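You operate a simulated robot arm through the tools that you are given. There is no shell and no other tool. Be economical: measure what you need, move in short steps, check, and stop when the job is done.

You are at the controls of a simulated robot arm. One attempt, no reset.

## Task
Fold the plate list in half, crease it and weight it down.
Fine: crease with the folding bar and put it back; the teal weight stands on the list. Set down upright: purple folding bar, teal weight.

Only the result counts: the job must be done as asked and must still hold three seconds after the hand-in. Knocking over, shifting, dropping, spilling or breaking anything else fails it. Flat cloth is picked up by pressing the open fingertips on it (5 to 10 N) and closing them slowly along it; thin cloth reads only 2 to 8 mm in the jaws.

## Robot
A 7-joint arm with a two-finger parallel gripper, fixed in place. Base frame: the origin is at the foot of the arm, x ahead of it, y to its left, z up; the work surface is at about z = 0.88. Readings come in m, degrees, newtons and seconds.
With the tool pointing down near the work surface it reaches from about 0.3 to 0.7 m from the base axis. Its first joint turns from -66.0 to 66.0 degrees. Payload 1.57 kg.
The tool frame sits at the grasp point between the pads (the TCP): z along the fingers, y along the line on which they close. The tips reach 0.03 m beyond it. Largest opening 0.11 m; finger width 0.024, thickness 0.012; the body of the gripper, 0.048 by 0.112 m, starts 0.078 m behind the TCP.
Orientation is that of the tool frame in the base frame, as a unit quaternion [w, x, y, z]. With the fingers straight down and closing along the base's y, the tool's x points along the base's -x, its y along +y and its z along -z.

## Interface
- The arm moves only by the tool servo_tool. Its argument "targets" is a list of rows, each an object of numbers (a shift or turn left out is 0, a gripper value left out holds the last): "ax", "ay", "az": the turn, a rotation vector about the tool's x, y, z in rad; "x", "y", "z": the shift along the tool's x, y, z in m; "hand": the opening, from 0 (shut) to 1 (fully open). In form: [{"ax": .., "ay": .., "az": .., "x": .., "y": .., "z": .., "hand": ..}, ...]. A call has 1 to 8 rows; each row shifts and turns the commanded pose from where the row before left it, along the tool's axes as they then stand. Rows are played at 5 a second. More than 0.05 m and 8.6 degrees between two rows, or a gripper value outside its range, and nothing of the call is played. A pose out of reach is approached as far as the arm can. The call stops where the force on the tool passes 40 N (or 10 N more than at its start, if that is more) or the arm is blocked; 0.2 s more then pass. Each finger travels about 0.108 m/s and halts on what it meets, pressing with about 32 N; the grip force reading is that of the motor and also rises with nothing between the fingers. The clock runs only during rows and for 0.2 s after the last one: add rows that do not move to give the fingers time. The reply holds the time, the measured pose of the TCP, the force on the tool along the base axes, the opening and the grip force, in the units named above and with some noise, with the torque about the TCP (base axes, N m) and any sound that the robot's microphone picked up.
- Cameras (640 x 400 px; columns grow to the right, rows downward): "scene" is fixed at [0.1774, -0.4029, 1.4005]; the picture's right is [0.63, -0.78, 0.00], its down [-0.46, -0.37, -0.81] and it looks along [0.63, 0.51, -0.59] (base axes); focal length 331 px, centre (320, 200). "wrist" rides on the gripper at [0.07, 0.016, -0.141] in the tool frame; the picture's right is [-0.23, 0.97, 0.00], its down [-0.86, -0.20, -0.48] and it looks along [-0.47, -0.11, 0.88] (tool axes); focal length 222 px, centre (320, 200). There is no depth. A picture from a camera that has moved, and an enlarged one, comes with that camera's place and axes in the base frame and with its lens.
- capture(camera): a new picture of that camera. The clock stands still meanwhile.
- zoom(camera, box): a new picture of the part [left, top, right, bottom] of that camera's present view, enlarged. The clock stands still meanwhile.
- hand_in(): hands the job in; it is judged then, once.

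Work in short steps. Places have to be worked out from the pictures, the camera data and where the tool is seen: move nearer, look again, correct. Check each grasp and each placing, and mend what went wrong. You have 120 turns and 64 pictures in all, those below and enlarged ones among them. Open the gripper and draw the arm clear of the work before you hand the job in, unless the task says otherwise; then end with one line.

The tools are called after "Emit:" by a JSON object that holds its "method" and its "body". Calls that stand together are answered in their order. servo_tool: Moves the arm, as the interface text tells. Its arguments: {"type":"object","properties":{"targets":{"type":"array","items":{"type":"object","properties":{"ax":{"type":"number"},"ay":{"type":"number"},"az":{"type":"number"},"x":{"type":"number"},"y":{"type":"number"},"z":{"type":"number"},"hand":{"type":"number"}}}}},"required":["targets"]} The other tools are called the same way: capture (camera) takes a picture; zoom (camera, box) takes an enlarged picture of a part of a camera's view; hand_in () hands the job in.

At the start:

```text
time: 0.0
eef_pos: [0.4522, 0.0072, 1.1266]
tcp_rot: [-0.001, 0.0, 1.0, 0.0]
ft_force: [-0.2, 0.2, 0.6]
ft_torque: [-0.01, 0.03, -0.01]
finger_gap: 0.1099
finger_force: 0.0
```

scene: 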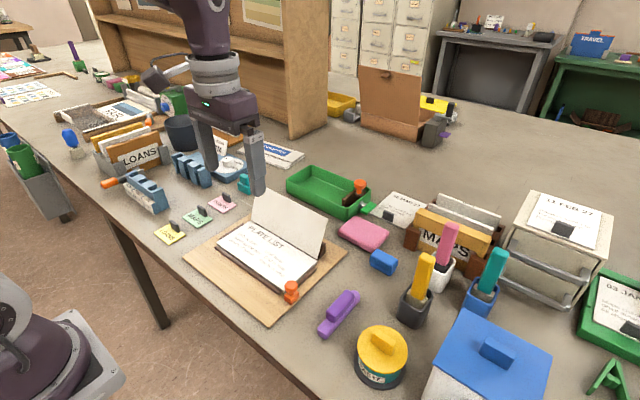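
wrist: 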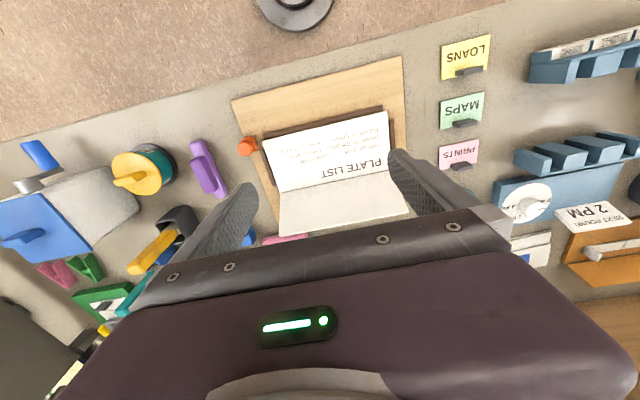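

The list lies on a wooden board with its far half raised; the purple bar is to the right and the teal weight near the gripper. I'll take enlarged views to measure.

Emit:
{"method": "zoom", "body": {"camera": "scene", "box": [180, 150, 380, 350]}}

Emit:
{"method": "zoom", "body": {"camera": "wrist", "box": [160, 50, 480, 250]}}

```text
2.00 times, centred on (280, 250) of scene
camera zoom: at [0.1774, -0.4029, 1.4005], right [0.63, -0.78, 0.0], down [-0.46, -0.37, -0.81], along [0.63, 0.51, -0.59], focal length 661 px, centre (400, 100)
```

zoom: 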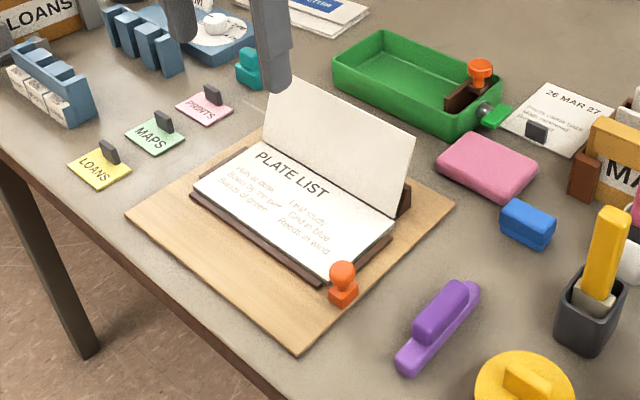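

```text
2.00 times, centred on (320, 150) of wrist
camera zoom: at [0.3833, 0.0222, 1.2698], right [0.23, 0.97, 0.0], down [0.86, -0.2, 0.48], along [0.47, -0.11, -0.88], focal length 444 px, centre (320, 300)
```

zoom: 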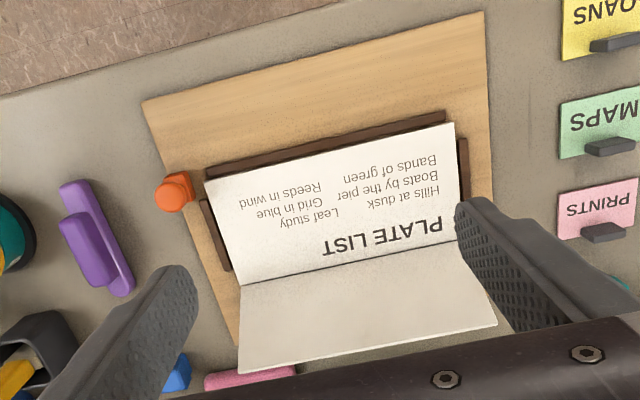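

The sheet's front half is x≈0.45–0.55, y≈−0.09–0.11, the fold is at x≈0.55, and the flap leans back with its top at about (0.58, z 0.985). I'll go over and behind the flap, staying high.

Emit:
{"method": "servo_tool", "body": {"targets": [{"x": -0.045}, {"x": -0.045}, {"x": -0.045}, {"x": -0.045}, {}]}}

Emit:
{"method": "capture", "body": {"camera": "scene"}}

Emit:
{"method": "capture", "body": {"camera": "wrist"}}

```text
time: 1.2
eef_pos: [0.6272, 0.003, 1.1266]
tcp_rot: [0.0, -0.001, 1.0, 0.0]
ft_force: [0.3, 0.5, 0.0]
ft_torque: [0.01, 0.01, 0.02]
finger_gap: 0.1101
finger_force: 0.0
```

```text
59 pictures are left
```

scene: 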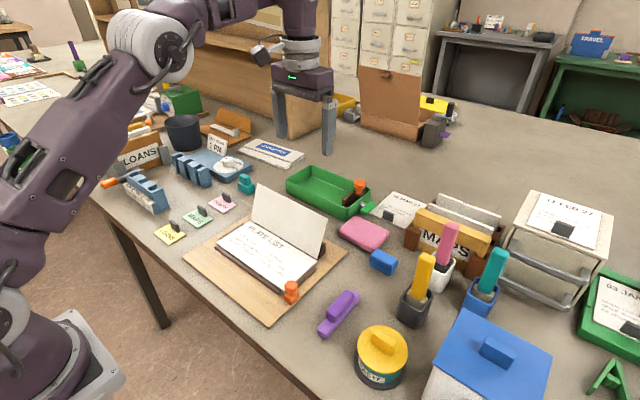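

```text
58 pictures are left
camera wrist: at [0.5582, 0.0205, 1.2686], right [0.23, 0.97, 0.0], down [0.86, -0.2, 0.48], along [0.46, -0.11, -0.88], focal length 222 px, centre (320, 200)
```

wrist: 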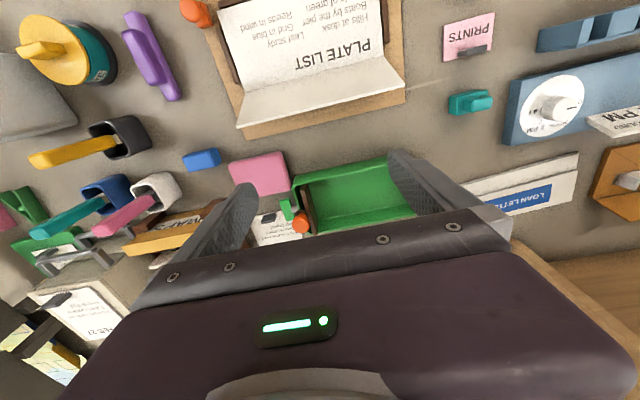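

Measured: TCP at (0.627, 0.003). I'll take close views of the sheet, weight and bar.

Emit:
{"method": "zoom", "body": {"camera": "scene", "box": [210, 165, 350, 305]}}

Emit:
{"method": "zoom", "body": {"camera": "wrist", "box": [120, 0, 220, 100]}}

Emit:
{"method": "zoom", "body": {"camera": "wrist", "box": [420, 60, 520, 140]}}

```text
2.86 times, centred on (280, 235) of scene
camera zoom: at [0.1774, -0.4029, 1.4005], right [0.63, -0.78, 0.0], down [-0.46, -0.37, -0.81], along [0.63, 0.51, -0.59], focal length 945 px, centre (434, 100)
```

zoom: 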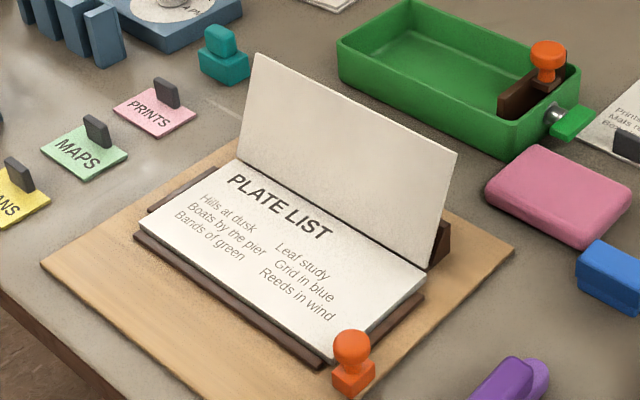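

```text
4.00 times, centred on (170, 50) of wrist
camera zoom: at [0.5582, 0.0205, 1.2686], right [0.23, 0.97, 0.0], down [0.86, -0.2, 0.48], along [0.46, -0.11, -0.88], focal length 888 px, centre (920, 800)
```

zoom: 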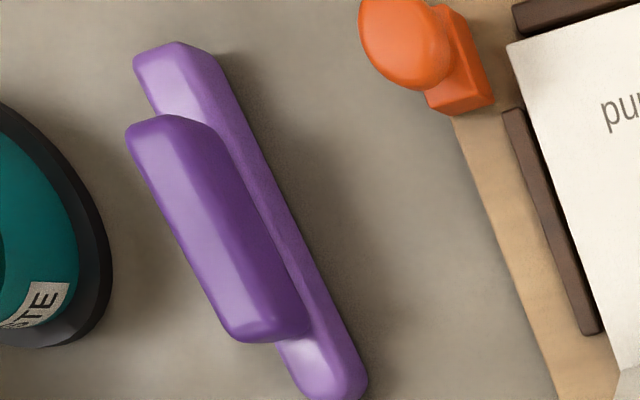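

```text
5.00 times, centred on (470, 100) of wrist
camera zoom: at [0.5582, 0.0205, 1.2686], right [0.23, 0.97, 0.0], down [0.86, -0.2, 0.48], along [0.46, -0.11, -0.88], focal length 1111 px, centre (-430, 700)
```

zoom: 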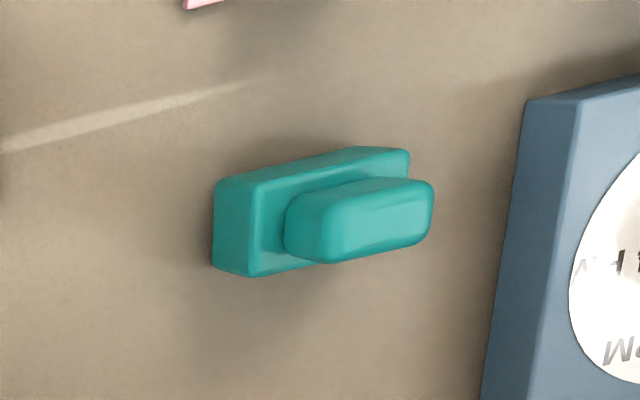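

The bar's handle is along its length (about base x), the weight stands clear, and the flap leans on small supports at its ends. I descend behind the flap with narrower fingers.

Emit:
{"method": "servo_tool", "body": {"targets": [{"x": -0.01, "y": 0.007, "z": 0.04, "hand": 0.7}, {"z": 0.04}, {"z": 0.04}, {"z": 0.04}, {}]}}

Emit:
{"method": "zoom", "body": {"camera": "scene", "box": [180, 130, 380, 300]}}

```text
time: 2.4
eef_pos: [0.6427, 0.0115, 0.9693]
tcp_rot: [0.0, 0.002, 1.0, -0.001]
ft_force: [-0.2, 0.0, -0.1]
ft_torque: [0.01, 0.0, 0.02]
finger_gap: 0.0768
finger_force: 0.0
```

```text
2.35 times, centred on (280, 215) of scene
camera zoom: at [0.1774, -0.4029, 1.4005], right [0.63, -0.78, 0.0], down [-0.46, -0.37, -0.81], along [0.63, 0.51, -0.59], focal length 778 px, centre (414, 165)
```

zoom: 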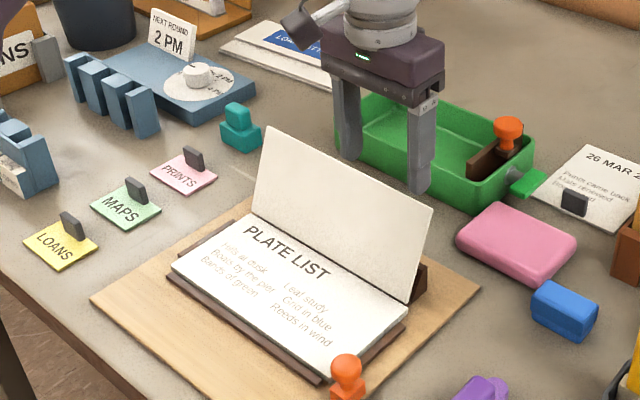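

Fingers are behind the flap and clear. I push toward the base in small steps, watching force.

Emit:
{"method": "servo_tool", "body": {"targets": [{"x": 0.02}, {"x": 0.02}, {"x": 0.015}, {"x": 0.015}, {"x": 0.015}, {}]}}

Emit:
{"method": "zoom", "body": {"camera": "scene", "box": [180, 130, 380, 300]}}

```text
time: 3.8
eef_pos: [0.5586, 0.0142, 0.968]
tcp_rot: [0.001, 0.0, 1.0, 0.0]
ft_force: [-1.1, 0.3, 0.2]
ft_torque: [0.0, 0.02, 0.03]
finger_gap: 0.0769
finger_force: 0.0
```

```text
2.35 times, centred on (280, 215) of scene
camera zoom: at [0.1774, -0.4029, 1.4005], right [0.63, -0.78, 0.0], down [-0.46, -0.37, -0.81], along [0.63, 0.51, -0.59], focal length 778 px, centre (414, 165)
```

zoom: 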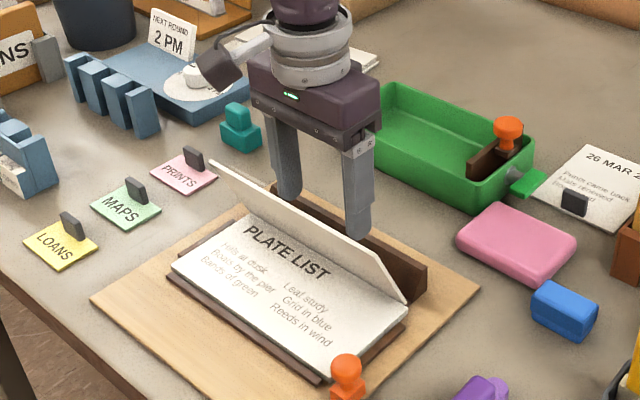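

The flap has passed vertical and follows easily; a brown back rail is visible behind. I continue forward, then lower gradually.

Emit:
{"method": "servo_tool", "body": {"targets": [{"x": 0.02}, {"x": 0.02}, {"x": 0.02}, {"x": 0.01, "z": 0.01}, {"x": 0.005, "z": 0.01}, {}]}}

Emit:
{"method": "zoom", "body": {"camera": "scene", "box": [180, 130, 380, 300]}}

```text
time: 5.2
eef_pos: [0.482, 0.0118, 0.9455]
tcp_rot: [-0.001, 0.0, 1.0, 0.001]
ft_force: [-0.8, 0.0, -0.4]
ft_torque: [0.01, 0.02, -0.04]
finger_gap: 0.0771
finger_force: 0.0
```

```text
2.35 times, centred on (280, 215) of scene
camera zoom: at [0.1774, -0.4029, 1.4005], right [0.63, -0.78, 0.0], down [-0.46, -0.37, -0.81], along [0.63, 0.51, -0.59], focal length 778 px, centre (414, 165)
```

zoom: 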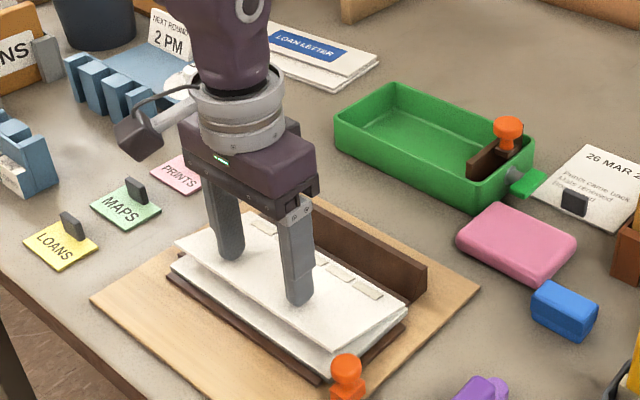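

The flap is nearly closed. I press down slowly.

Emit:
{"method": "servo_tool", "body": {"targets": [{"z": 0.005}, {"z": 0.004}, {"z": 0.003}, {}]}}

```text
time: 6.2
eef_pos: [0.4829, 0.0135, 0.9348]
tcp_rot: [0.0, 0.0, 1.0, 0.0]
ft_force: [-0.6, -0.4, -0.8]
ft_torque: [-0.01, -0.02, -0.01]
finger_gap: 0.077
finger_force: 0.1
```

Still free; keep lowering.

Emit:
{"method": "servo_tool", "body": {"targets": [{"z": 0.003}, {"z": 0.003}, {"z": 0.002}, {"z": 0.002}, {}]}}

Emit:
{"method": "zoom", "body": {"camera": "scene", "box": [210, 190, 350, 300]}}

```text
time: 7.2
eef_pos: [0.4823, 0.0117, 0.9275]
tcp_rot: [0.002, 0.0, 1.0, 0.0]
ft_force: [-5.3, 0.2, 14.7]
ft_torque: [-0.19, 0.17, -0.02]
finger_gap: 0.0766
finger_force: 0.1
stopped in row 5: the force on the tool passed its limit at 47 N (the readings are from after the stop); the commanded pose is now the measured one
```

```text
3.64 times, centred on (280, 245) of scene
camera zoom: at [0.1771, -0.4029, 1.4006], right [0.63, -0.78, 0.0], down [-0.46, -0.37, -0.81], along [0.63, 0.51, -0.59], focal length 1203 px, centre (466, 36)
```

zoom: 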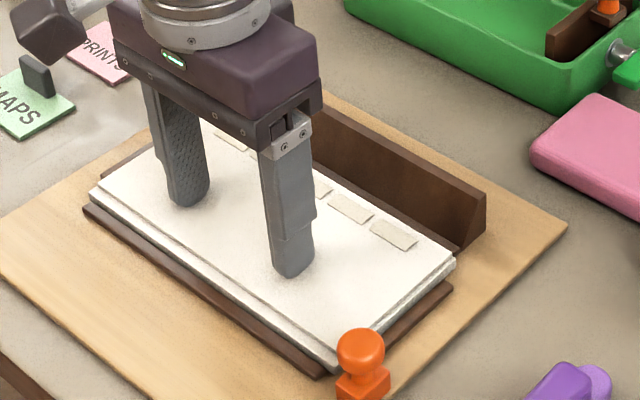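

Fully closed: the tip is at z≈0.8975, firm. I lift and check whether it springs back.

Emit:
{"method": "servo_tool", "body": {"targets": [{"z": -0.01}, {"z": -0.03}, {"z": -0.05}, {"z": -0.05}, {"z": -0.05}, {}]}}

Emit:
{"method": "zoom", "body": {"camera": "scene", "box": [210, 180, 390, 340]}}

Emit:
{"method": "capture", "body": {"camera": "wrist"}}

```text
time: 8.6
eef_pos: [0.4824, 0.0108, 1.1178]
tcp_rot: [0.003, 0.0, 1.0, 0.0]
ft_force: [0.8, -0.6, 0.2]
ft_torque: [-0.01, -0.01, 0.01]
finger_gap: 0.0769
finger_force: 0.1
```

```text
2.50 times, centred on (300, 260) of scene
camera zoom: at [0.1774, -0.4029, 1.4005], right [0.63, -0.78, 0.0], down [-0.46, -0.37, -0.81], along [0.63, 0.51, -0.59], focal length 827 px, centre (370, 50)
```

zoom: 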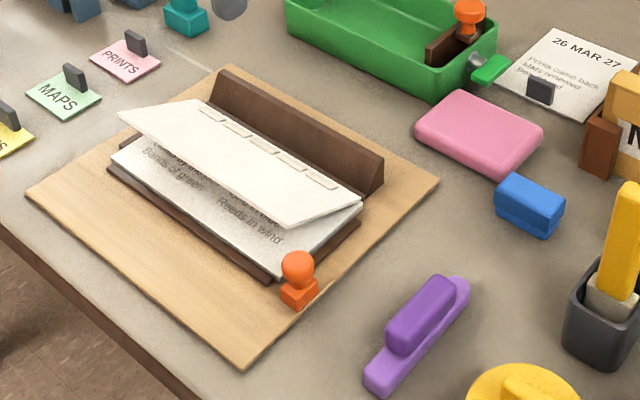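

```text
49 pictures are left
camera wrist: at [0.414, 0.0281, 1.2599], right [0.23, 0.97, 0.0], down [0.85, -0.2, 0.48], along [0.47, -0.11, -0.88], focal length 222 px, centre (320, 200)
```

wrist: 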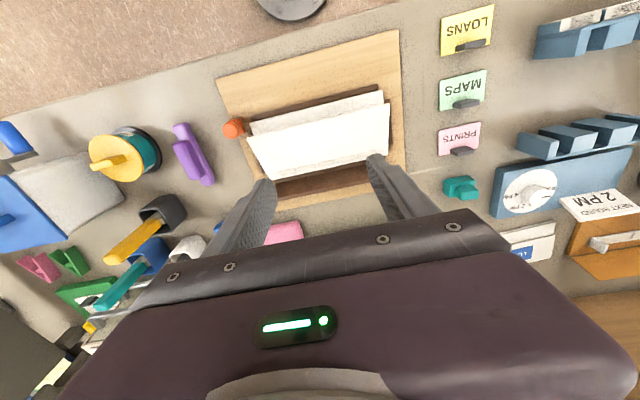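

It springs to about 35°, so the bar must do the creasing. The bar's handle is centred near (0.478, −0.203) with a yaw of about 4°. I move above it with a modest opening (tin close by at y≈−0.25).

Emit:
{"method": "servo_tool", "body": {"targets": [{"y": -0.043, "hand": 0.42}, {"y": -0.043}, {"y": -0.043}, {"y": -0.043}, {"y": -0.042, "x": 0.004}, {"az": -0.07}, {}]}}

Emit:
{"method": "capture", "body": {"camera": "wrist"}}

Emit:
{"method": "zoom", "body": {"camera": "scene", "box": [260, 220, 440, 390]}}

```text
time: 10.2
eef_pos: [0.4797, -0.2005, 1.1158]
tcp_rot: [0.002, -0.036, 0.999, 0.0]
ft_force: [0.3, -0.8, -0.9]
ft_torque: [0.01, 0.03, 0.02]
finger_gap: 0.0463
finger_force: 0.1
```

```text
48 pictures are left
camera wrist: at [0.4093, -0.1893, 1.2582], right [0.16, 0.99, 0.0], down [0.87, -0.14, 0.48], along [0.48, -0.07, -0.88], focal length 222 px, centre (320, 200)
```

wrist: 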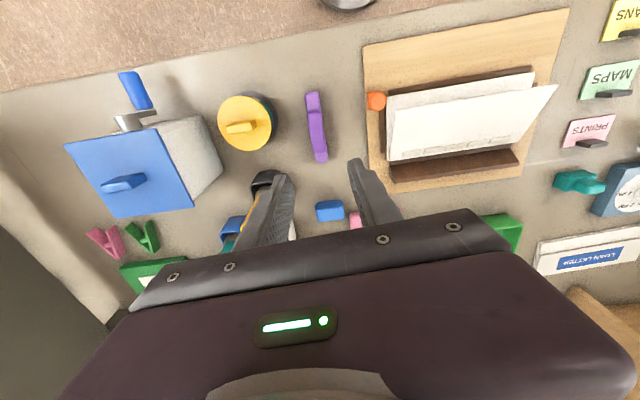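

```text
2.35 times, centred on (350, 305) of scene
camera zoom: at [0.1774, -0.4029, 1.4005], right [0.63, -0.78, 0.0], down [-0.46, -0.37, -0.81], along [0.63, 0.51, -0.59], focal length 778 px, centre (249, -47)
```

zoom: 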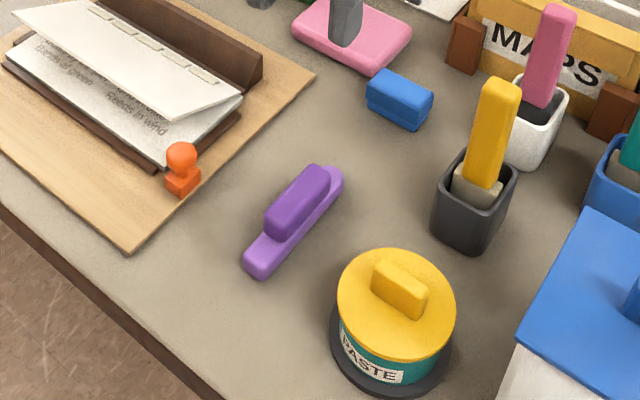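

Positions agree to a few mm. One enlarged wrist view to settle the yaw before descending.

Emit:
{"method": "zoom", "body": {"camera": "wrist", "box": [250, 70, 410, 190]}}

```text
3.33 times, centred on (330, 130) of wrist
camera zoom: at [0.4093, -0.1893, 1.2582], right [0.16, 0.99, 0.0], down [0.87, -0.14, 0.48], along [0.48, -0.07, -0.88], focal length 740 px, centre (287, 433)
```

zoom: 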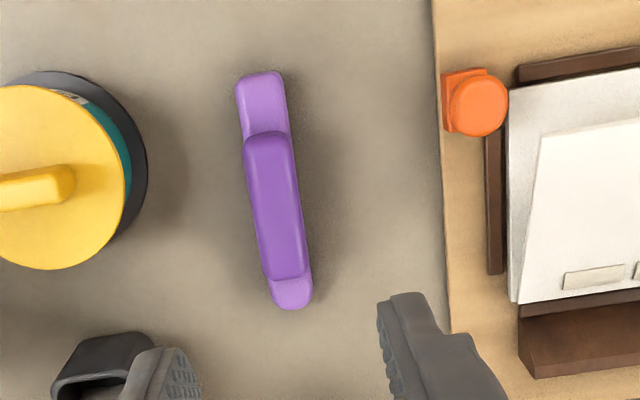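

The handle centre is about (0.479, −0.205), yaw roughly 2°, width ≈0.021. I correct and descend to TCP z≈0.927.

Emit:
{"method": "servo_tool", "body": {"targets": [{"az": 0.035, "y": -0.0045, "z": 0.04}, {"z": 0.05}, {"z": 0.04}, {"z": 0.035}, {"z": 0.02}, {}]}}

Emit:
{"method": "zoom", "body": {"camera": "scene", "box": [280, 240, 420, 370]}}

Emit:
{"method": "capture", "body": {"camera": "wrist"}}

```text
time: 11.6
eef_pos: [0.4789, -0.2059, 0.9283]
tcp_rot: [0.002, -0.018, 1.0, 0.0]
ft_force: [-0.3, 0.4, -0.1]
ft_torque: [0.01, 0.01, 0.0]
finger_gap: 0.0461
finger_force: 0.1
```

```text
3.08 times, centred on (350, 305) of scene
camera zoom: at [0.1774, -0.4029, 1.4005], right [0.63, -0.78, 0.0], down [-0.46, -0.37, -0.81], along [0.63, 0.51, -0.59], focal length 1018 px, centre (228, -123)
```

zoom: 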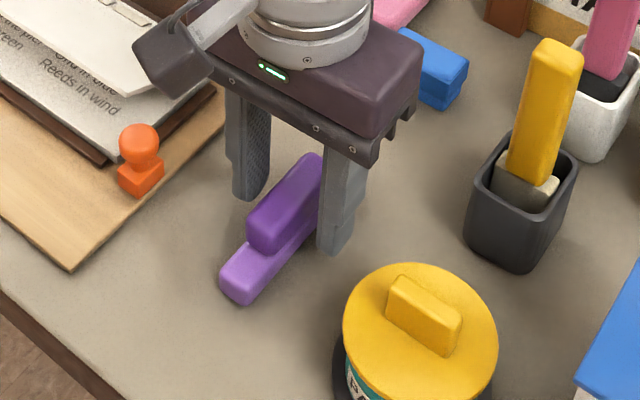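

```text
44 pictures are left
camera wrist: at [0.4088, -0.1924, 1.0717], right [0.19, 0.98, 0.0], down [0.86, -0.17, 0.48], along [0.47, -0.09, -0.88], focal length 222 px, centre (320, 200)
```

wrist: 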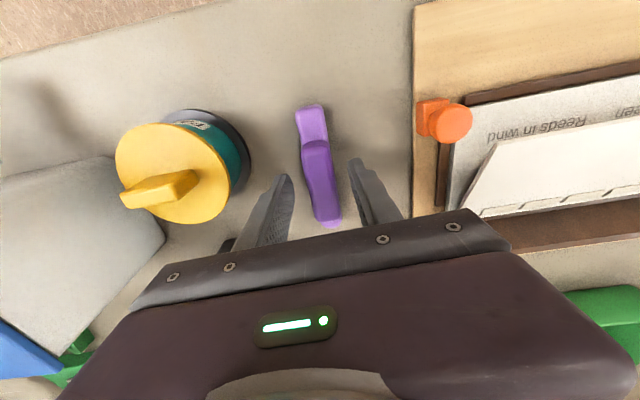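

The fingers straddle the bar with nothing touching. I lower 6 mm more and close slowly.

Emit:
{"method": "servo_tool", "body": {"targets": [{"z": 0.006}, {"hand": 0.32}, {"hand": 0.24}, {"hand": 0.18}, {"hand": 0.1}, {"hand": 0.0}, {}, {}]}}

Emit:
{"method": "zoom", "body": {"camera": "scene", "box": [280, 240, 420, 370]}}

```text
time: 13.4
eef_pos: [0.4797, -0.2069, 0.9253]
tcp_rot: [0.002, -0.017, 1.0, 0.0]
ft_force: [0.2, -1.0, 0.1]
ft_torque: [-0.02, 0.07, -0.03]
finger_gap: 0.0215
finger_force: 31.9
```

```text
3.08 times, centred on (350, 305) of scene
camera zoom: at [0.1774, -0.4029, 1.4005], right [0.63, -0.78, 0.0], down [-0.46, -0.37, -0.81], along [0.63, 0.51, -0.59], focal length 1018 px, centre (228, -123)
```

zoom: 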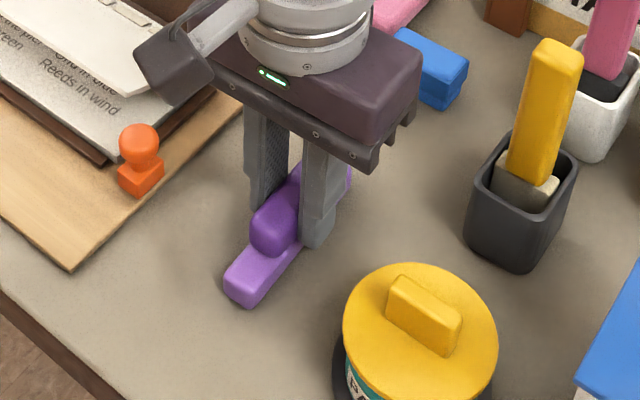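

The bar is gripped (gap 21.5 mm, 32 N). I record the home pose (0.480, −0.207, TCP z 0.925) and lift straight up.

Emit:
{"method": "servo_tool", "body": {"targets": [{"z": -0.02}, {"z": -0.04}, {"z": -0.05}, {"z": -0.03}, {"y": 0.04}, {"y": 0.04}, {}]}}

Emit:
{"method": "zoom", "body": {"camera": "scene", "box": [220, 150, 420, 350]}}

Emit:
{"method": "capture", "body": {"camera": "wrist"}}

```text
time: 15.0
eef_pos: [0.4748, -0.1279, 1.065]
tcp_rot: [0.002, -0.017, 1.0, 0.0]
ft_force: [0.0, 0.2, -0.6]
ft_torque: [0.0, 0.0, 0.02]
finger_gap: 0.0
finger_force: 21.3
```

```text
2.00 times, centred on (320, 250) of scene
camera zoom: at [0.1774, -0.4029, 1.4005], right [0.63, -0.78, 0.0], down [-0.46, -0.37, -0.81], along [0.63, 0.51, -0.59], focal length 661 px, centre (320, 100)
```

zoom: 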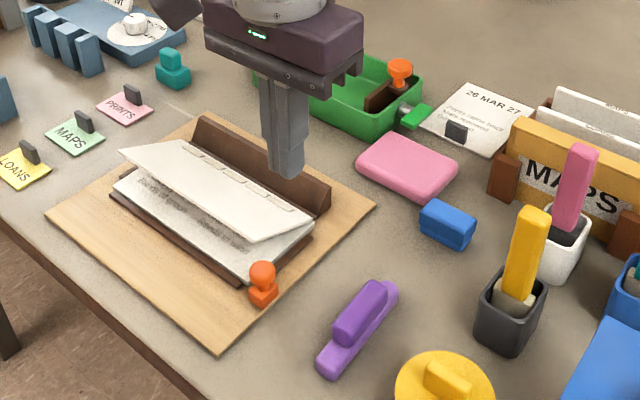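

```text
41 pictures are left
camera wrist: at [0.4045, -0.1135, 1.2073], right [0.19, 0.98, 0.0], down [0.86, -0.17, 0.48], along [0.47, -0.09, -0.88], focal length 222 px, centre (320, 200)
```

wrist: 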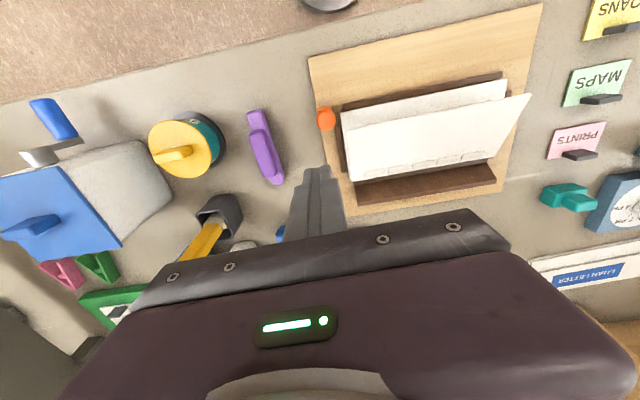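

The bar slipped out of the grip right at the start of the lift, and still stands upright at its place. I open, return and grip deeper.

Emit:
{"method": "servo_tool", "body": {"targets": [{"hand": 0.45, "y": -0.04}, {"y": -0.0395}, {}]}}

Emit:
{"method": "zoom", "body": {"camera": "wrist", "box": [250, 50, 410, 170]}}

Emit:
{"method": "zoom", "body": {"camera": "scene", "box": [305, 270, 375, 350]}}

```text
time: 15.8
eef_pos: [0.478, -0.2065, 1.0646]
tcp_rot: [0.002, -0.017, 1.0, 0.001]
ft_force: [0.1, -0.5, -0.4]
ft_torque: [0.04, -0.01, 0.01]
finger_gap: 0.0495
finger_force: 0.0
```

```text
3.33 times, centred on (330, 110) of wrist
camera zoom: at [0.406, -0.1925, 1.2061], right [0.19, 0.98, 0.0], down [0.86, -0.17, 0.48], along [0.47, -0.09, -0.88], focal length 740 px, centre (287, 500)
```

zoom: 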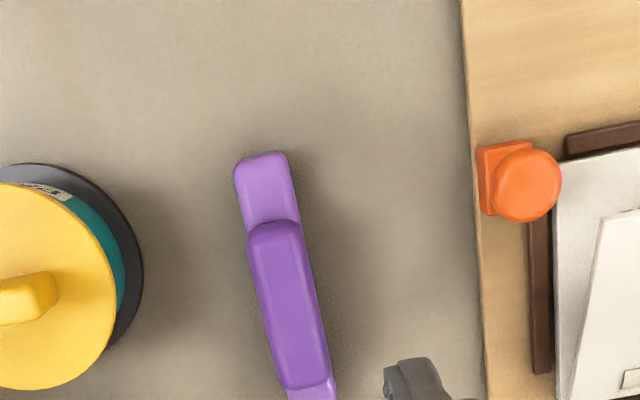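

```text
5.00 times, centred on (340, 310) of scene
camera zoom: at [0.1774, -0.4029, 1.4005], right [0.63, -0.78, 0.0], down [-0.46, -0.37, -0.81], along [0.63, 0.51, -0.59], focal length 1654 px, centre (220, -350)
```

zoom: 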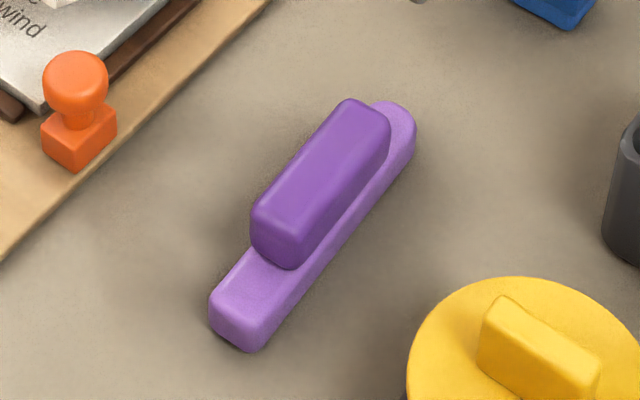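

Base ≈16 mm thick, handle on top to ≈0.917. I descend to tips at ≈0.884, straddling the base as well, watching for contact.

Emit:
{"method": "servo_tool", "body": {"targets": [{"z": 0.05}, {"z": 0.05}, {"z": 0.03}, {"z": 0.012}, {"z": 0.006}, {}]}}

Emit:
{"method": "zoom", "body": {"camera": "scene", "box": [295, 250, 385, 350]}}

```text
time: 17.2
eef_pos: [0.479, -0.2057, 0.9178]
tcp_rot: [0.001, -0.017, 1.0, 0.0]
ft_force: [0.0, -0.3, 0.5]
ft_torque: [0.01, -0.02, 0.0]
finger_gap: 0.0495
finger_force: 0.0
```

```text
4.00 times, centred on (340, 300) of scene
camera zoom: at [0.1774, -0.4029, 1.4005], right [0.63, -0.78, 0.0], down [-0.46, -0.37, -0.81], along [0.63, 0.51, -0.59], focal length 1323 px, centre (240, -200)
```

zoom: 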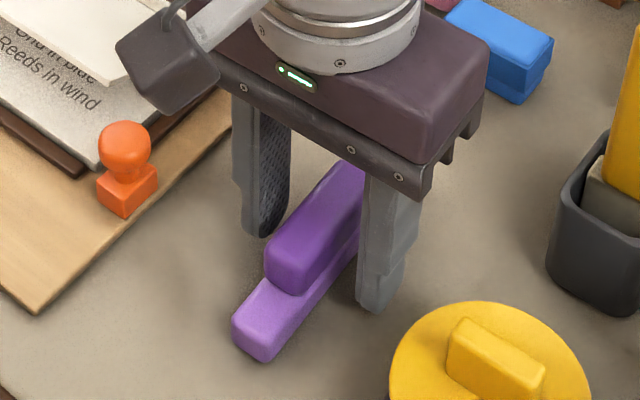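

No contact, fingers straddle it. Close slowly and lift just 1 cm gently.

Emit:
{"method": "servo_tool", "body": {"targets": [{"hand": 0.35}, {"hand": 0.25}, {"hand": 0.18}, {"hand": 0.0}, {}, {}, {}]}}

Emit:
{"method": "servo_tool", "body": {"targets": [{"z": -0.003}, {"z": -0.004}, {"z": -0.005}, {}]}}

Emit:
{"method": "zoom", "body": {"camera": "scene", "box": [295, 250, 385, 350]}}

```text
time: 18.8
eef_pos: [0.4775, -0.2043, 0.9178]
tcp_rot: [0.001, -0.017, 1.0, 0.0]
ft_force: [0.3, 0.3, 1.4]
ft_torque: [-0.01, 0.01, 0.01]
finger_gap: 0.0217
finger_force: 32.0
```

```text
time: 19.8
eef_pos: [0.4773, -0.2059, 0.9287]
tcp_rot: [0.002, -0.017, 1.0, 0.0]
ft_force: [0.1, -0.7, -1.5]
ft_torque: [0.04, 0.04, 0.01]
finger_gap: 0.0216
finger_force: 31.8
```

```text
4.00 times, centred on (340, 300) of scene
camera zoom: at [0.1774, -0.4029, 1.4005], right [0.63, -0.78, 0.0], down [-0.46, -0.37, -0.81], along [0.63, 0.51, -0.59], focal length 1323 px, centre (240, -200)
```

zoom: 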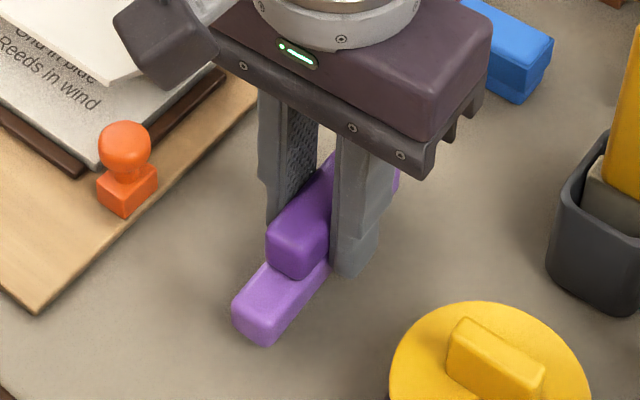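

Lifted with the bar this time (weight ≈1.5–2 N). I continue up gently.

Emit:
{"method": "servo_tool", "body": {"targets": [{"z": -0.01}, {"z": -0.02}, {"z": -0.02}, {"z": -0.025}, {"z": -0.025}, {"z": -0.02}, {}]}}

Emit:
{"method": "capture", "body": {"camera": "scene"}}

```text
time: 21.4
eef_pos: [0.4811, -0.2043, 1.051]
tcp_rot: [0.002, -0.017, 1.0, 0.0]
ft_force: [-0.6, -0.7, -0.7]
ft_torque: [-0.03, 0.01, 0.0]
finger_gap: 0.0216
finger_force: 31.7
```

```text
36 pictures are left
```

scene: 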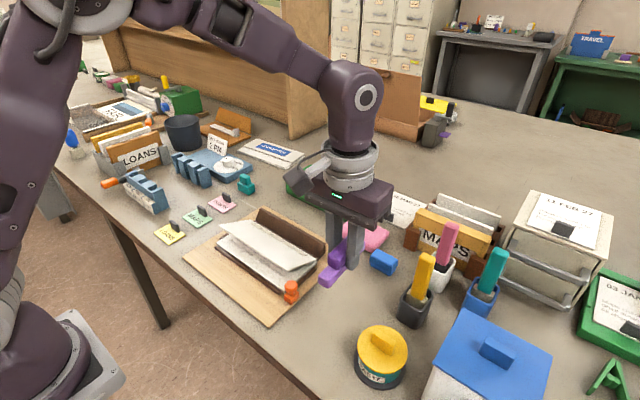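

Bar securely held. I carry it over toward the fold at height, turning the tool clockwise so the bar lines up with the fold (along y).

Emit:
{"method": "servo_tool", "body": {"targets": [{"y": 0.03}, {"y": 0.03}, {"y": 0.03}, {"y": 0.03}, {"y": 0.03}, {"y": 0.03}, {"y": 0.03}, {"x": -0.03}]}}

Emit:
{"method": "servo_tool", "body": {"targets": [{"az": 0.145}, {"az": 0.145}, {"az": 0.145}, {"az": 0.145}, {"az": 0.145}, {"az": 0.145}, {}]}}

```text
time: 23.2
eef_pos: [0.4995, 0.0008, 1.0523]
tcp_rot: [0.003, -0.017, 1.0, 0.0]
ft_force: [-0.9, 0.9, -0.9]
ft_torque: [0.0, 0.0, 0.01]
finger_gap: 0.0216
finger_force: 32.6
```

```text
time: 24.8
eef_pos: [0.5019, 0.0042, 1.0504]
tcp_rot: [0.001, 0.406, 0.914, 0.001]
ft_force: [0.0, -0.9, -0.9]
ft_torque: [-0.03, 0.0, 0.03]
finger_gap: 0.0218
finger_force: 31.4
```

Rotation goes fine; finishing the 90° turn and checking.

Emit:
{"method": "servo_tool", "body": {"targets": [{"az": 0.145}, {"az": 0.145}, {"az": 0.145}, {"az": 0.145}, {"az": 0.145}, {"az": 0.01}, {}]}}

Emit:
{"method": "capture", "body": {"camera": "wrist"}}

Emit:
{"method": "zoom", "body": {"camera": "scene", "box": [200, 150, 360, 310]}}

```text
time: 26.4
eef_pos: [0.5015, 0.0046, 1.0506]
tcp_rot: [0.0, 0.708, 0.707, 0.001]
ft_force: [-1.1, 0.3, -0.7]
ft_torque: [0.01, 0.0, 0.0]
finger_gap: 0.0213
finger_force: 32.3
```

```text
35 pictures are left
camera wrist: at [0.5176, 0.0746, 1.1927], right [0.97, -0.23, 0.0], down [-0.2, -0.86, 0.48], along [-0.11, -0.47, -0.88], focal length 222 px, centre (320, 200)
```

wrist: 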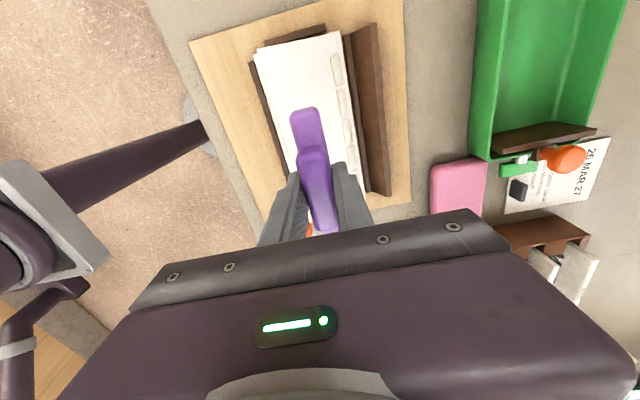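

```text
2.50 times, centred on (280, 230) of scene
camera zoom: at [0.1774, -0.4029, 1.4005], right [0.63, -0.78, 0.0], down [-0.46, -0.37, -0.81], along [0.63, 0.51, -0.59], focal length 827 px, centre (420, 125)
```

zoom: 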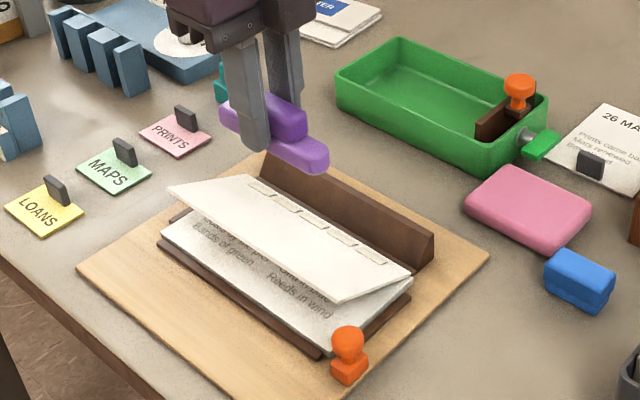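

Good, wrist view now looks along the fold. One enlargement for fold and rail positions.

Emit:
{"method": "zoom", "body": {"camera": "wrist", "box": [230, 10, 430, 240]}}

```text
1.74 times, centred on (330, 125) of wrist
camera zoom: at [0.5176, 0.0746, 1.1927], right [0.97, -0.23, 0.0], down [-0.2, -0.86, 0.48], along [-0.11, -0.47, -0.88], focal length 386 px, centre (303, 330)
```

zoom: 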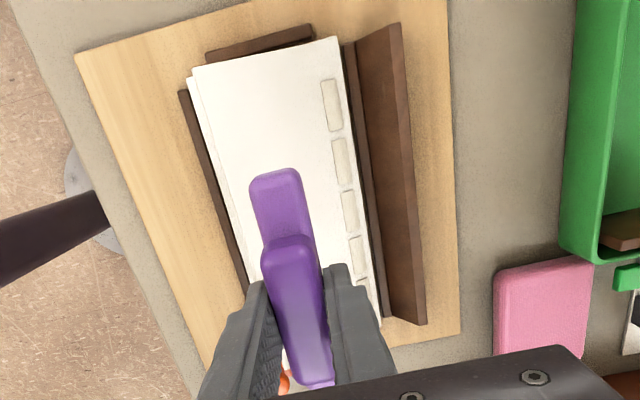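

The fold line is at x≈0.548 (parallel to y), from y −0.09 to 0.113; the rail slopes from x 0.559 to 0.578. Tool x is now +y, tool y is +x. I bring the bar to x 0.531 over the near end and lower to just above contact (~TCP z 0.942).

Emit:
{"method": "servo_tool", "body": {"targets": [{"x": -0.022, "y": 0.015}, {"x": -0.023, "y": 0.0145}, {"z": 0.03}, {"z": 0.03}, {"z": 0.025}, {"z": 0.015}, {}]}}

Emit:
{"method": "zoom", "body": {"camera": "scene", "box": [210, 170, 350, 300]}}

Emit:
{"method": "zoom", "body": {"camera": "wrist", "box": [230, 10, 430, 240]}}

```text
time: 28.0
eef_pos: [0.5295, -0.0399, 0.9504]
tcp_rot: [0.0, 0.707, 0.708, 0.002]
ft_force: [-0.2, -0.2, -1.4]
ft_torque: [0.0, -0.02, -0.05]
finger_gap: 0.0217
finger_force: 32.0
```

```text
3.08 times, centred on (280, 235) of scene
camera zoom: at [0.1774, -0.4029, 1.4005], right [0.63, -0.78, 0.0], down [-0.46, -0.37, -0.81], along [0.63, 0.51, -0.59], focal length 1018 px, centre (443, 92)
```

zoom: 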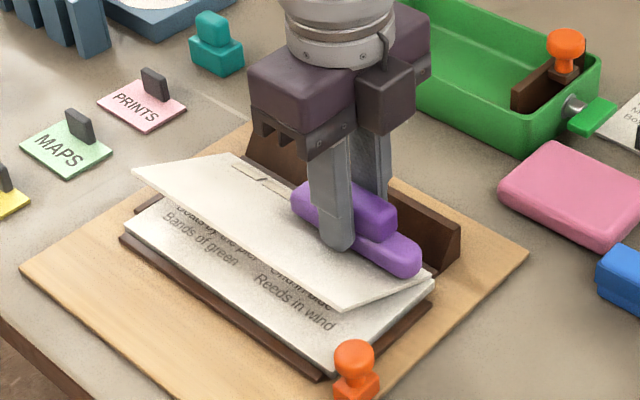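

```text
1.74 times, centred on (330, 125) of wrist
camera zoom: at [0.5467, 0.0297, 1.0922], right [0.97, -0.23, 0.0], down [-0.2, -0.86, 0.48], along [-0.11, -0.47, -0.88], focal length 386 px, centre (303, 330)
```

zoom: 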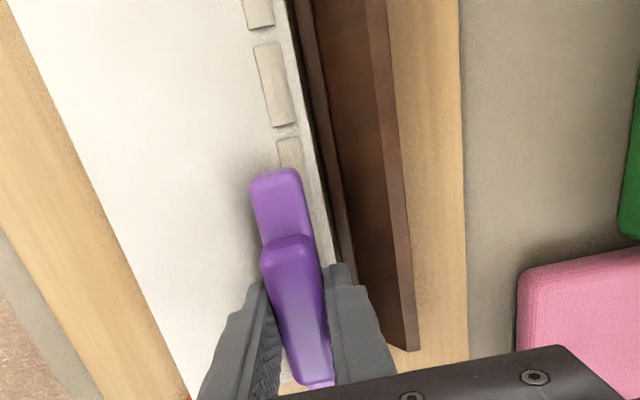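

The bar is right above the crease strips with the far finger just clear of the rail. Press down in small steps.

Emit:
{"method": "servo_tool", "body": {"targets": [{"z": 0.004}, {"z": 0.004}, {"z": 0.003}, {"z": 0.002}, {}]}}

```text
time: 29.2
eef_pos: [0.5323, -0.0396, 0.9368]
tcp_rot: [0.001, 0.707, 0.707, 0.002]
ft_force: [0.0, -0.5, -0.3]
ft_torque: [-0.03, 0.04, -0.01]
finger_gap: 0.0217
finger_force: 32.2
```

Force barely changes; contact is starting. Continue 1 mm at a time.

Emit:
{"method": "servo_tool", "body": {"targets": [{"z": 0.0015}, {"z": 0.001}, {"z": 0.001}, {}]}}

```text
time: 30.2
eef_pos: [0.533, -0.0394, 0.9337]
tcp_rot: [0.001, 0.707, 0.707, 0.003]
ft_force: [-3.6, 1.2, 27.2]
ft_torque: [0.07, 0.2, -0.01]
finger_gap: 0.0221
finger_force: 32.0
```

27 N on the fold. I ease 0.5 mm and sweep along the crease toward +y.

Emit:
{"method": "servo_tool", "body": {"targets": [{"z": -0.0005, "x": -0.008}, {"x": -0.006}, {}, {"x": 0.012}, {"x": 0.012}, {"x": 0.012}, {"x": 0.012}, {}]}}

Emit:
{"method": "zoom", "body": {"camera": "scene", "box": [210, 170, 350, 300]}}

```text
time: 32.0
eef_pos: [0.5312, -0.0031, 0.9365]
tcp_rot: [0.0, 0.707, 0.707, 0.002]
ft_force: [0.4, -0.4, -0.9]
ft_torque: [-0.02, 0.0, 0.0]
finger_gap: 0.0215
finger_force: 31.4
```

```text
3.08 times, centred on (280, 235) of scene
camera zoom: at [0.1775, -0.4029, 1.4005], right [0.63, -0.78, 0.0], down [-0.46, -0.37, -0.81], along [0.63, 0.51, -0.59], focal length 1018 px, centre (443, 92)
```

zoom: 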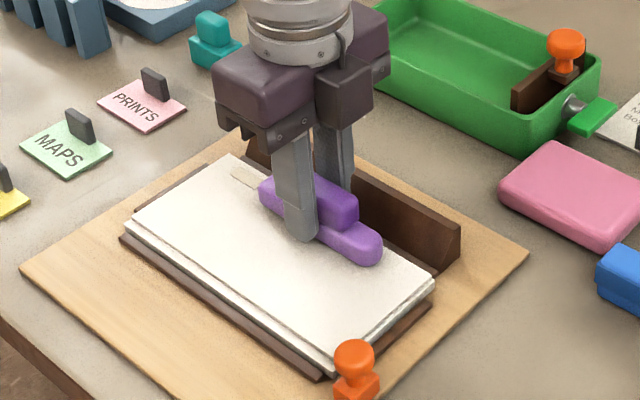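

Strips already passed seem flattened, but contact was lost (force ≈0, z 0.9365). I press again and go back a bit before sweeping on.

Emit:
{"method": "servo_tool", "body": {"targets": [{"x": -0.02, "z": 0.001}, {"z": 0.0012}, {"z": 0.0008}, {}]}}

```text
time: 33.0
eef_pos: [0.5331, -0.0249, 0.9333]
tcp_rot: [0.002, 0.707, 0.707, 0.002]
ft_force: [6.2, 9.3, 25.7]
ft_torque: [0.18, -0.1, 0.03]
finger_gap: 0.0218
finger_force: 32.3
```

26 N now. Sweep at constant height.

Emit:
{"method": "servo_tool", "body": {"targets": [{"x": 0.01}, {"x": 0.01}, {"x": 0.01}, {}]}}

```text
time: 34.0
eef_pos: [0.5307, 0.0035, 0.9327]
tcp_rot: [0.0, 0.707, 0.707, 0.002]
ft_force: [0.5, 0.7, -0.8]
ft_torque: [-0.04, 0.0, 0.0]
finger_gap: 0.0216
finger_force: 32.6
```

Contact lost again (perhaps the bar slid slightly up in the fingers). I look closely at the bar.

Emit:
{"method": "zoom", "body": {"camera": "scene", "box": [240, 180, 320, 260]}}

Emit:
{"method": "zoom", "body": {"camera": "wrist", "box": [230, 10, 430, 240]}}

```text
5.00 times, centred on (280, 220) of scene
camera zoom: at [0.1775, -0.4029, 1.4005], right [0.63, -0.78, 0.0], down [-0.46, -0.37, -0.81], along [0.63, 0.51, -0.59], focal length 1654 px, centre (520, 100)
```

zoom: 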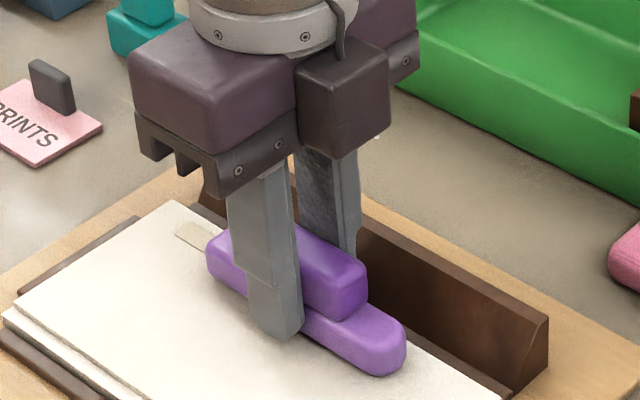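

```text
1.74 times, centred on (330, 125) of wrist
camera zoom: at [0.5471, 0.0733, 1.0757], right [0.97, -0.23, 0.0], down [-0.2, -0.86, 0.48], along [-0.11, -0.46, -0.88], focal length 386 px, centre (303, 330)
```

zoom: 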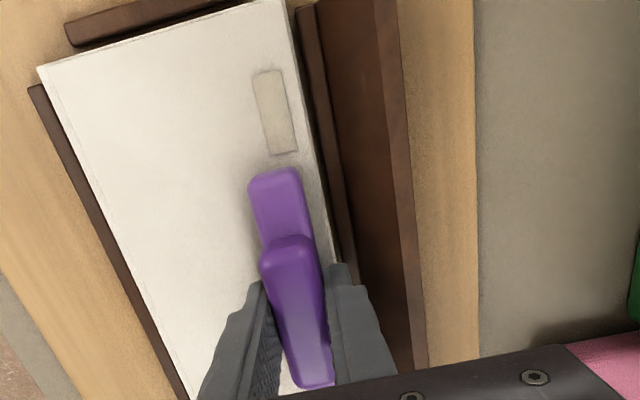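

The crease marks vanish as they're worked; only the far one remains visible. I move over it while pressing.

Emit:
{"method": "servo_tool", "body": {"targets": [{"x": 0.015}, {"z": 0.001}, {"z": 0.0008}, {}]}}

```text
time: 35.0
eef_pos: [0.5307, 0.0183, 0.9319]
tcp_rot: [0.001, 0.707, 0.708, 0.003]
ft_force: [-2.1, 1.3, 27.4]
ft_torque: [0.03, 0.14, 0.0]
finger_gap: 0.0219
finger_force: 32.4
```

Emit:
{"method": "servo_tool", "body": {"targets": [{"x": 0.01, "z": 0.0002}, {"x": 0.01, "z": 0.0003}, {"x": 0.01, "z": 0.0003}, {"x": 0.01, "z": 0.0002}, {}]}}

Emit:
{"method": "zoom", "body": {"camera": "wrist", "box": [230, 10, 430, 240]}}

```text
time: 36.2
eef_pos: [0.5322, 0.0578, 0.9278]
tcp_rot: [0.001, 0.707, 0.707, 0.002]
ft_force: [0.8, -8.9, 25.6]
ft_torque: [-0.09, 0.09, 0.01]
finger_gap: 0.022
finger_force: 32.2
```

```text
1.74 times, centred on (330, 125) of wrist
camera zoom: at [0.5481, 0.1278, 1.071], right [0.97, -0.23, 0.0], down [-0.2, -0.86, 0.48], along [-0.1, -0.47, -0.88], focal length 386 px, centre (303, 330)
```

zoom: 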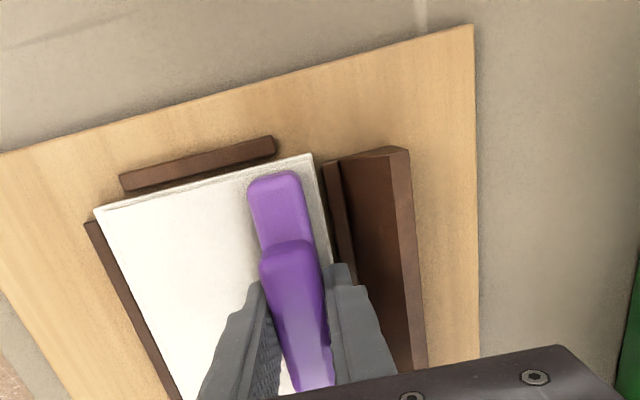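

Bar covers the last mark with 25 N. A final 1 cm forward, then lift and inspect.

Emit:
{"method": "servo_tool", "body": {"targets": [{"x": 0.008}, {}, {"z": -0.01}, {"z": -0.025}, {"z": -0.03}, {"z": -0.03}, {}]}}

Emit:
{"method": "zoom", "body": {"camera": "scene", "box": [200, 150, 360, 300]}}

Emit:
{"method": "zoom", "body": {"camera": "wrist", "box": [230, 10, 430, 240]}}

```text
time: 37.8
eef_pos: [0.5322, 0.0679, 1.0264]
tcp_rot: [0.001, 0.707, 0.707, 0.001]
ft_force: [0.6, -0.5, -0.9]
ft_torque: [0.01, 0.01, 0.0]
finger_gap: 0.0216
finger_force: 32.1
```

```text
2.67 times, centred on (280, 225) of scene
camera zoom: at [0.1774, -0.4029, 1.4005], right [0.63, -0.78, 0.0], down [-0.46, -0.37, -0.81], along [0.63, 0.51, -0.59], focal length 882 px, centre (427, 133)
```

zoom: 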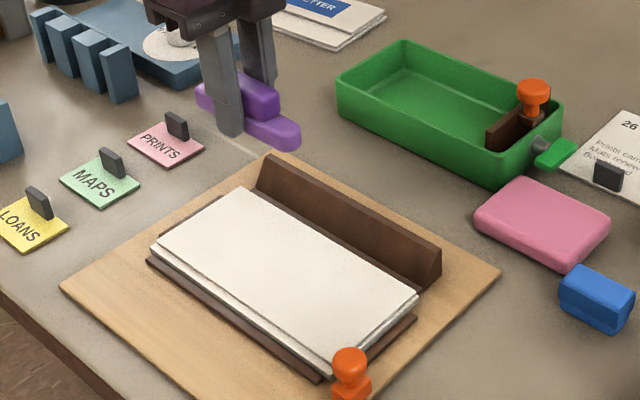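

```text
1.74 times, centred on (330, 125) of wrist
camera zoom: at [0.5485, 0.1377, 1.1671], right [0.97, -0.23, 0.0], down [-0.2, -0.86, 0.48], along [-0.11, -0.47, -0.88], focal length 386 px, centre (303, 330)
```

zoom: 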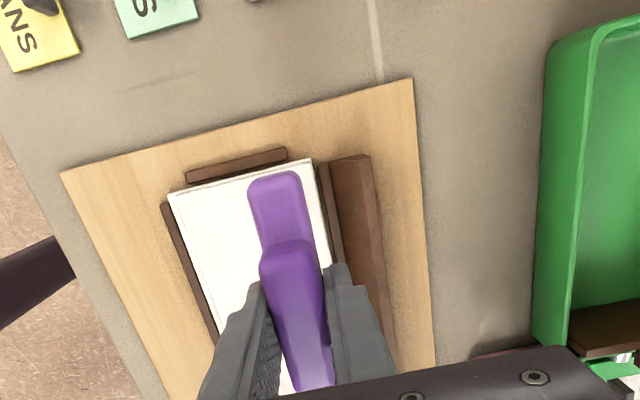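

All marks are gone and the list lies flat. I return the bar: up and back over the board, rotating back.

Emit:
{"method": "servo_tool", "body": {"targets": [{"z": -0.025, "x": -0.03}, {"x": -0.03, "y": -0.03}, {"az": -0.145}, {"az": -0.145}, {"az": -0.145}, {"az": -0.145}, {"az": -0.145}, {"az": -0.145}]}}

Emit:
{"method": "servo_tool", "body": {"targets": [{"az": -0.145}, {"az": -0.145}, {"az": -0.145}, {"az": -0.145}, {"az": -0.145}, {"az": -0.01}, {}]}}

```text
time: 39.6
eef_pos: [0.5006, 0.0072, 1.0482]
tcp_rot: [0.003, 0.342, 0.94, 0.001]
ft_force: [-0.2, 0.7, -1.7]
ft_torque: [-0.02, 0.0, -0.03]
finger_gap: 0.0217
finger_force: 31.9
```

```text
time: 41.2
eef_pos: [0.5012, 0.007, 1.0485]
tcp_rot: [0.002, -0.018, 1.0, 0.0]
ft_force: [0.2, 0.5, -0.1]
ft_torque: [-0.02, 0.0, 0.0]
finger_gap: 0.0216
finger_force: 32.4
```

Orientation restored. Carry to above the home spot.

Emit:
{"method": "servo_tool", "body": {"targets": [{"y": -0.035, "x": 0.01}, {"y": -0.035, "x": 0.01}, {"y": -0.035, "x": 0.0105}, {"y": -0.035}, {"y": -0.035}, {"y": -0.036}, {}]}}

Emit:
{"method": "zoom", "body": {"camera": "wrist", "box": [230, 50, 430, 210]}}

```text
time: 42.8
eef_pos: [0.479, -0.2051, 1.052]
tcp_rot: [0.001, -0.017, 1.0, 0.0]
ft_force: [0.1, 1.1, -2.1]
ft_torque: [-0.02, -0.02, 0.0]
finger_gap: 0.0218
finger_force: 32.3
```

```text
2.50 times, centred on (330, 130) of wrist
camera zoom: at [0.4085, -0.1912, 1.1933], right [0.19, 0.98, 0.0], down [0.86, -0.17, 0.48], along [0.47, -0.09, -0.88], focal length 555 px, centre (295, 375)
```

zoom: 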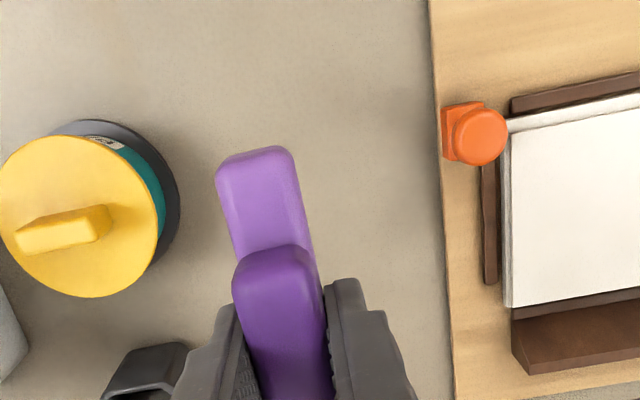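

Above home. Lower to just above expected contact (~TCP 0.918).

Emit:
{"method": "servo_tool", "body": {"targets": [{"z": 0.04}, {"z": 0.04}, {"z": 0.03}, {"z": 0.016}, {"z": 0.006}, {}]}}

Emit:
{"method": "zoom", "body": {"camera": "scene", "box": [295, 250, 385, 350]}}

```text
time: 44.2
eef_pos: [0.4778, -0.2061, 0.9139]
tcp_rot: [0.002, -0.018, 1.0, 0.0]
ft_force: [-0.2, -0.1, -0.8]
ft_torque: [-0.02, 0.0, 0.0]
finger_gap: 0.0212
finger_force: 32.4
```

```text
4.00 times, centred on (340, 300) of scene
camera zoom: at [0.1774, -0.4029, 1.4005], right [0.63, -0.78, 0.0], down [-0.46, -0.37, -0.81], along [0.63, 0.51, -0.59], focal length 1323 px, centre (240, -200)
```

zoom: 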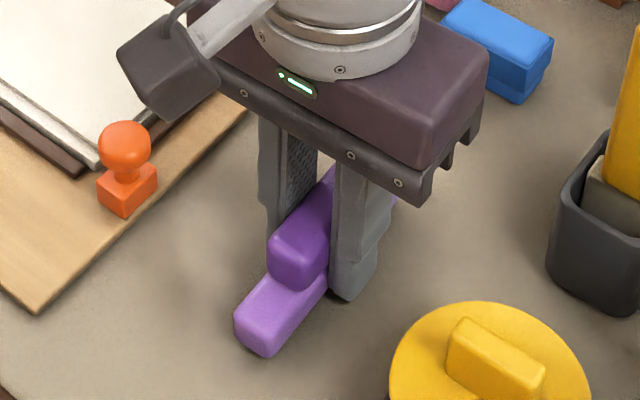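

Bar is about 2 mm above the table; touch down.

Emit:
{"method": "servo_tool", "body": {"targets": [{"z": 0.001}, {"z": 0.001}, {}]}}

```text
time: 45.0
eef_pos: [0.478, -0.2057, 0.9124]
tcp_rot: [0.002, -0.018, 1.0, 0.0]
ft_force: [-0.3, 0.8, -1.3]
ft_torque: [-0.02, 0.02, 0.02]
finger_gap: 0.0217
finger_force: 31.8
```

Emit:
{"method": "servo_tool", "body": {"targets": [{"z": 0.001}, {"z": 0.0005}, {}]}}

```text
time: 45.8
eef_pos: [0.4789, -0.2055, 0.911]
tcp_rot: [0.002, -0.017, 1.0, -0.001]
ft_force: [0.5, 0.4, -0.8]
ft_torque: [-0.01, 0.0, -0.01]
finger_gap: 0.0216
finger_force: 32.0
```

Still no contact. Another small step.

Emit:
{"method": "servo_tool", "body": {"targets": [{"z": 0.0007}, {"z": 0.0007}, {}]}}

```text
time: 46.6
eef_pos: [0.4769, -0.2049, 0.9113]
tcp_rot: [0.002, -0.018, 1.0, 0.0]
ft_force: [1.0, 0.1, 1.1]
ft_torque: [-0.01, 0.06, 0.01]
finger_gap: 0.0212
finger_force: 31.9
```

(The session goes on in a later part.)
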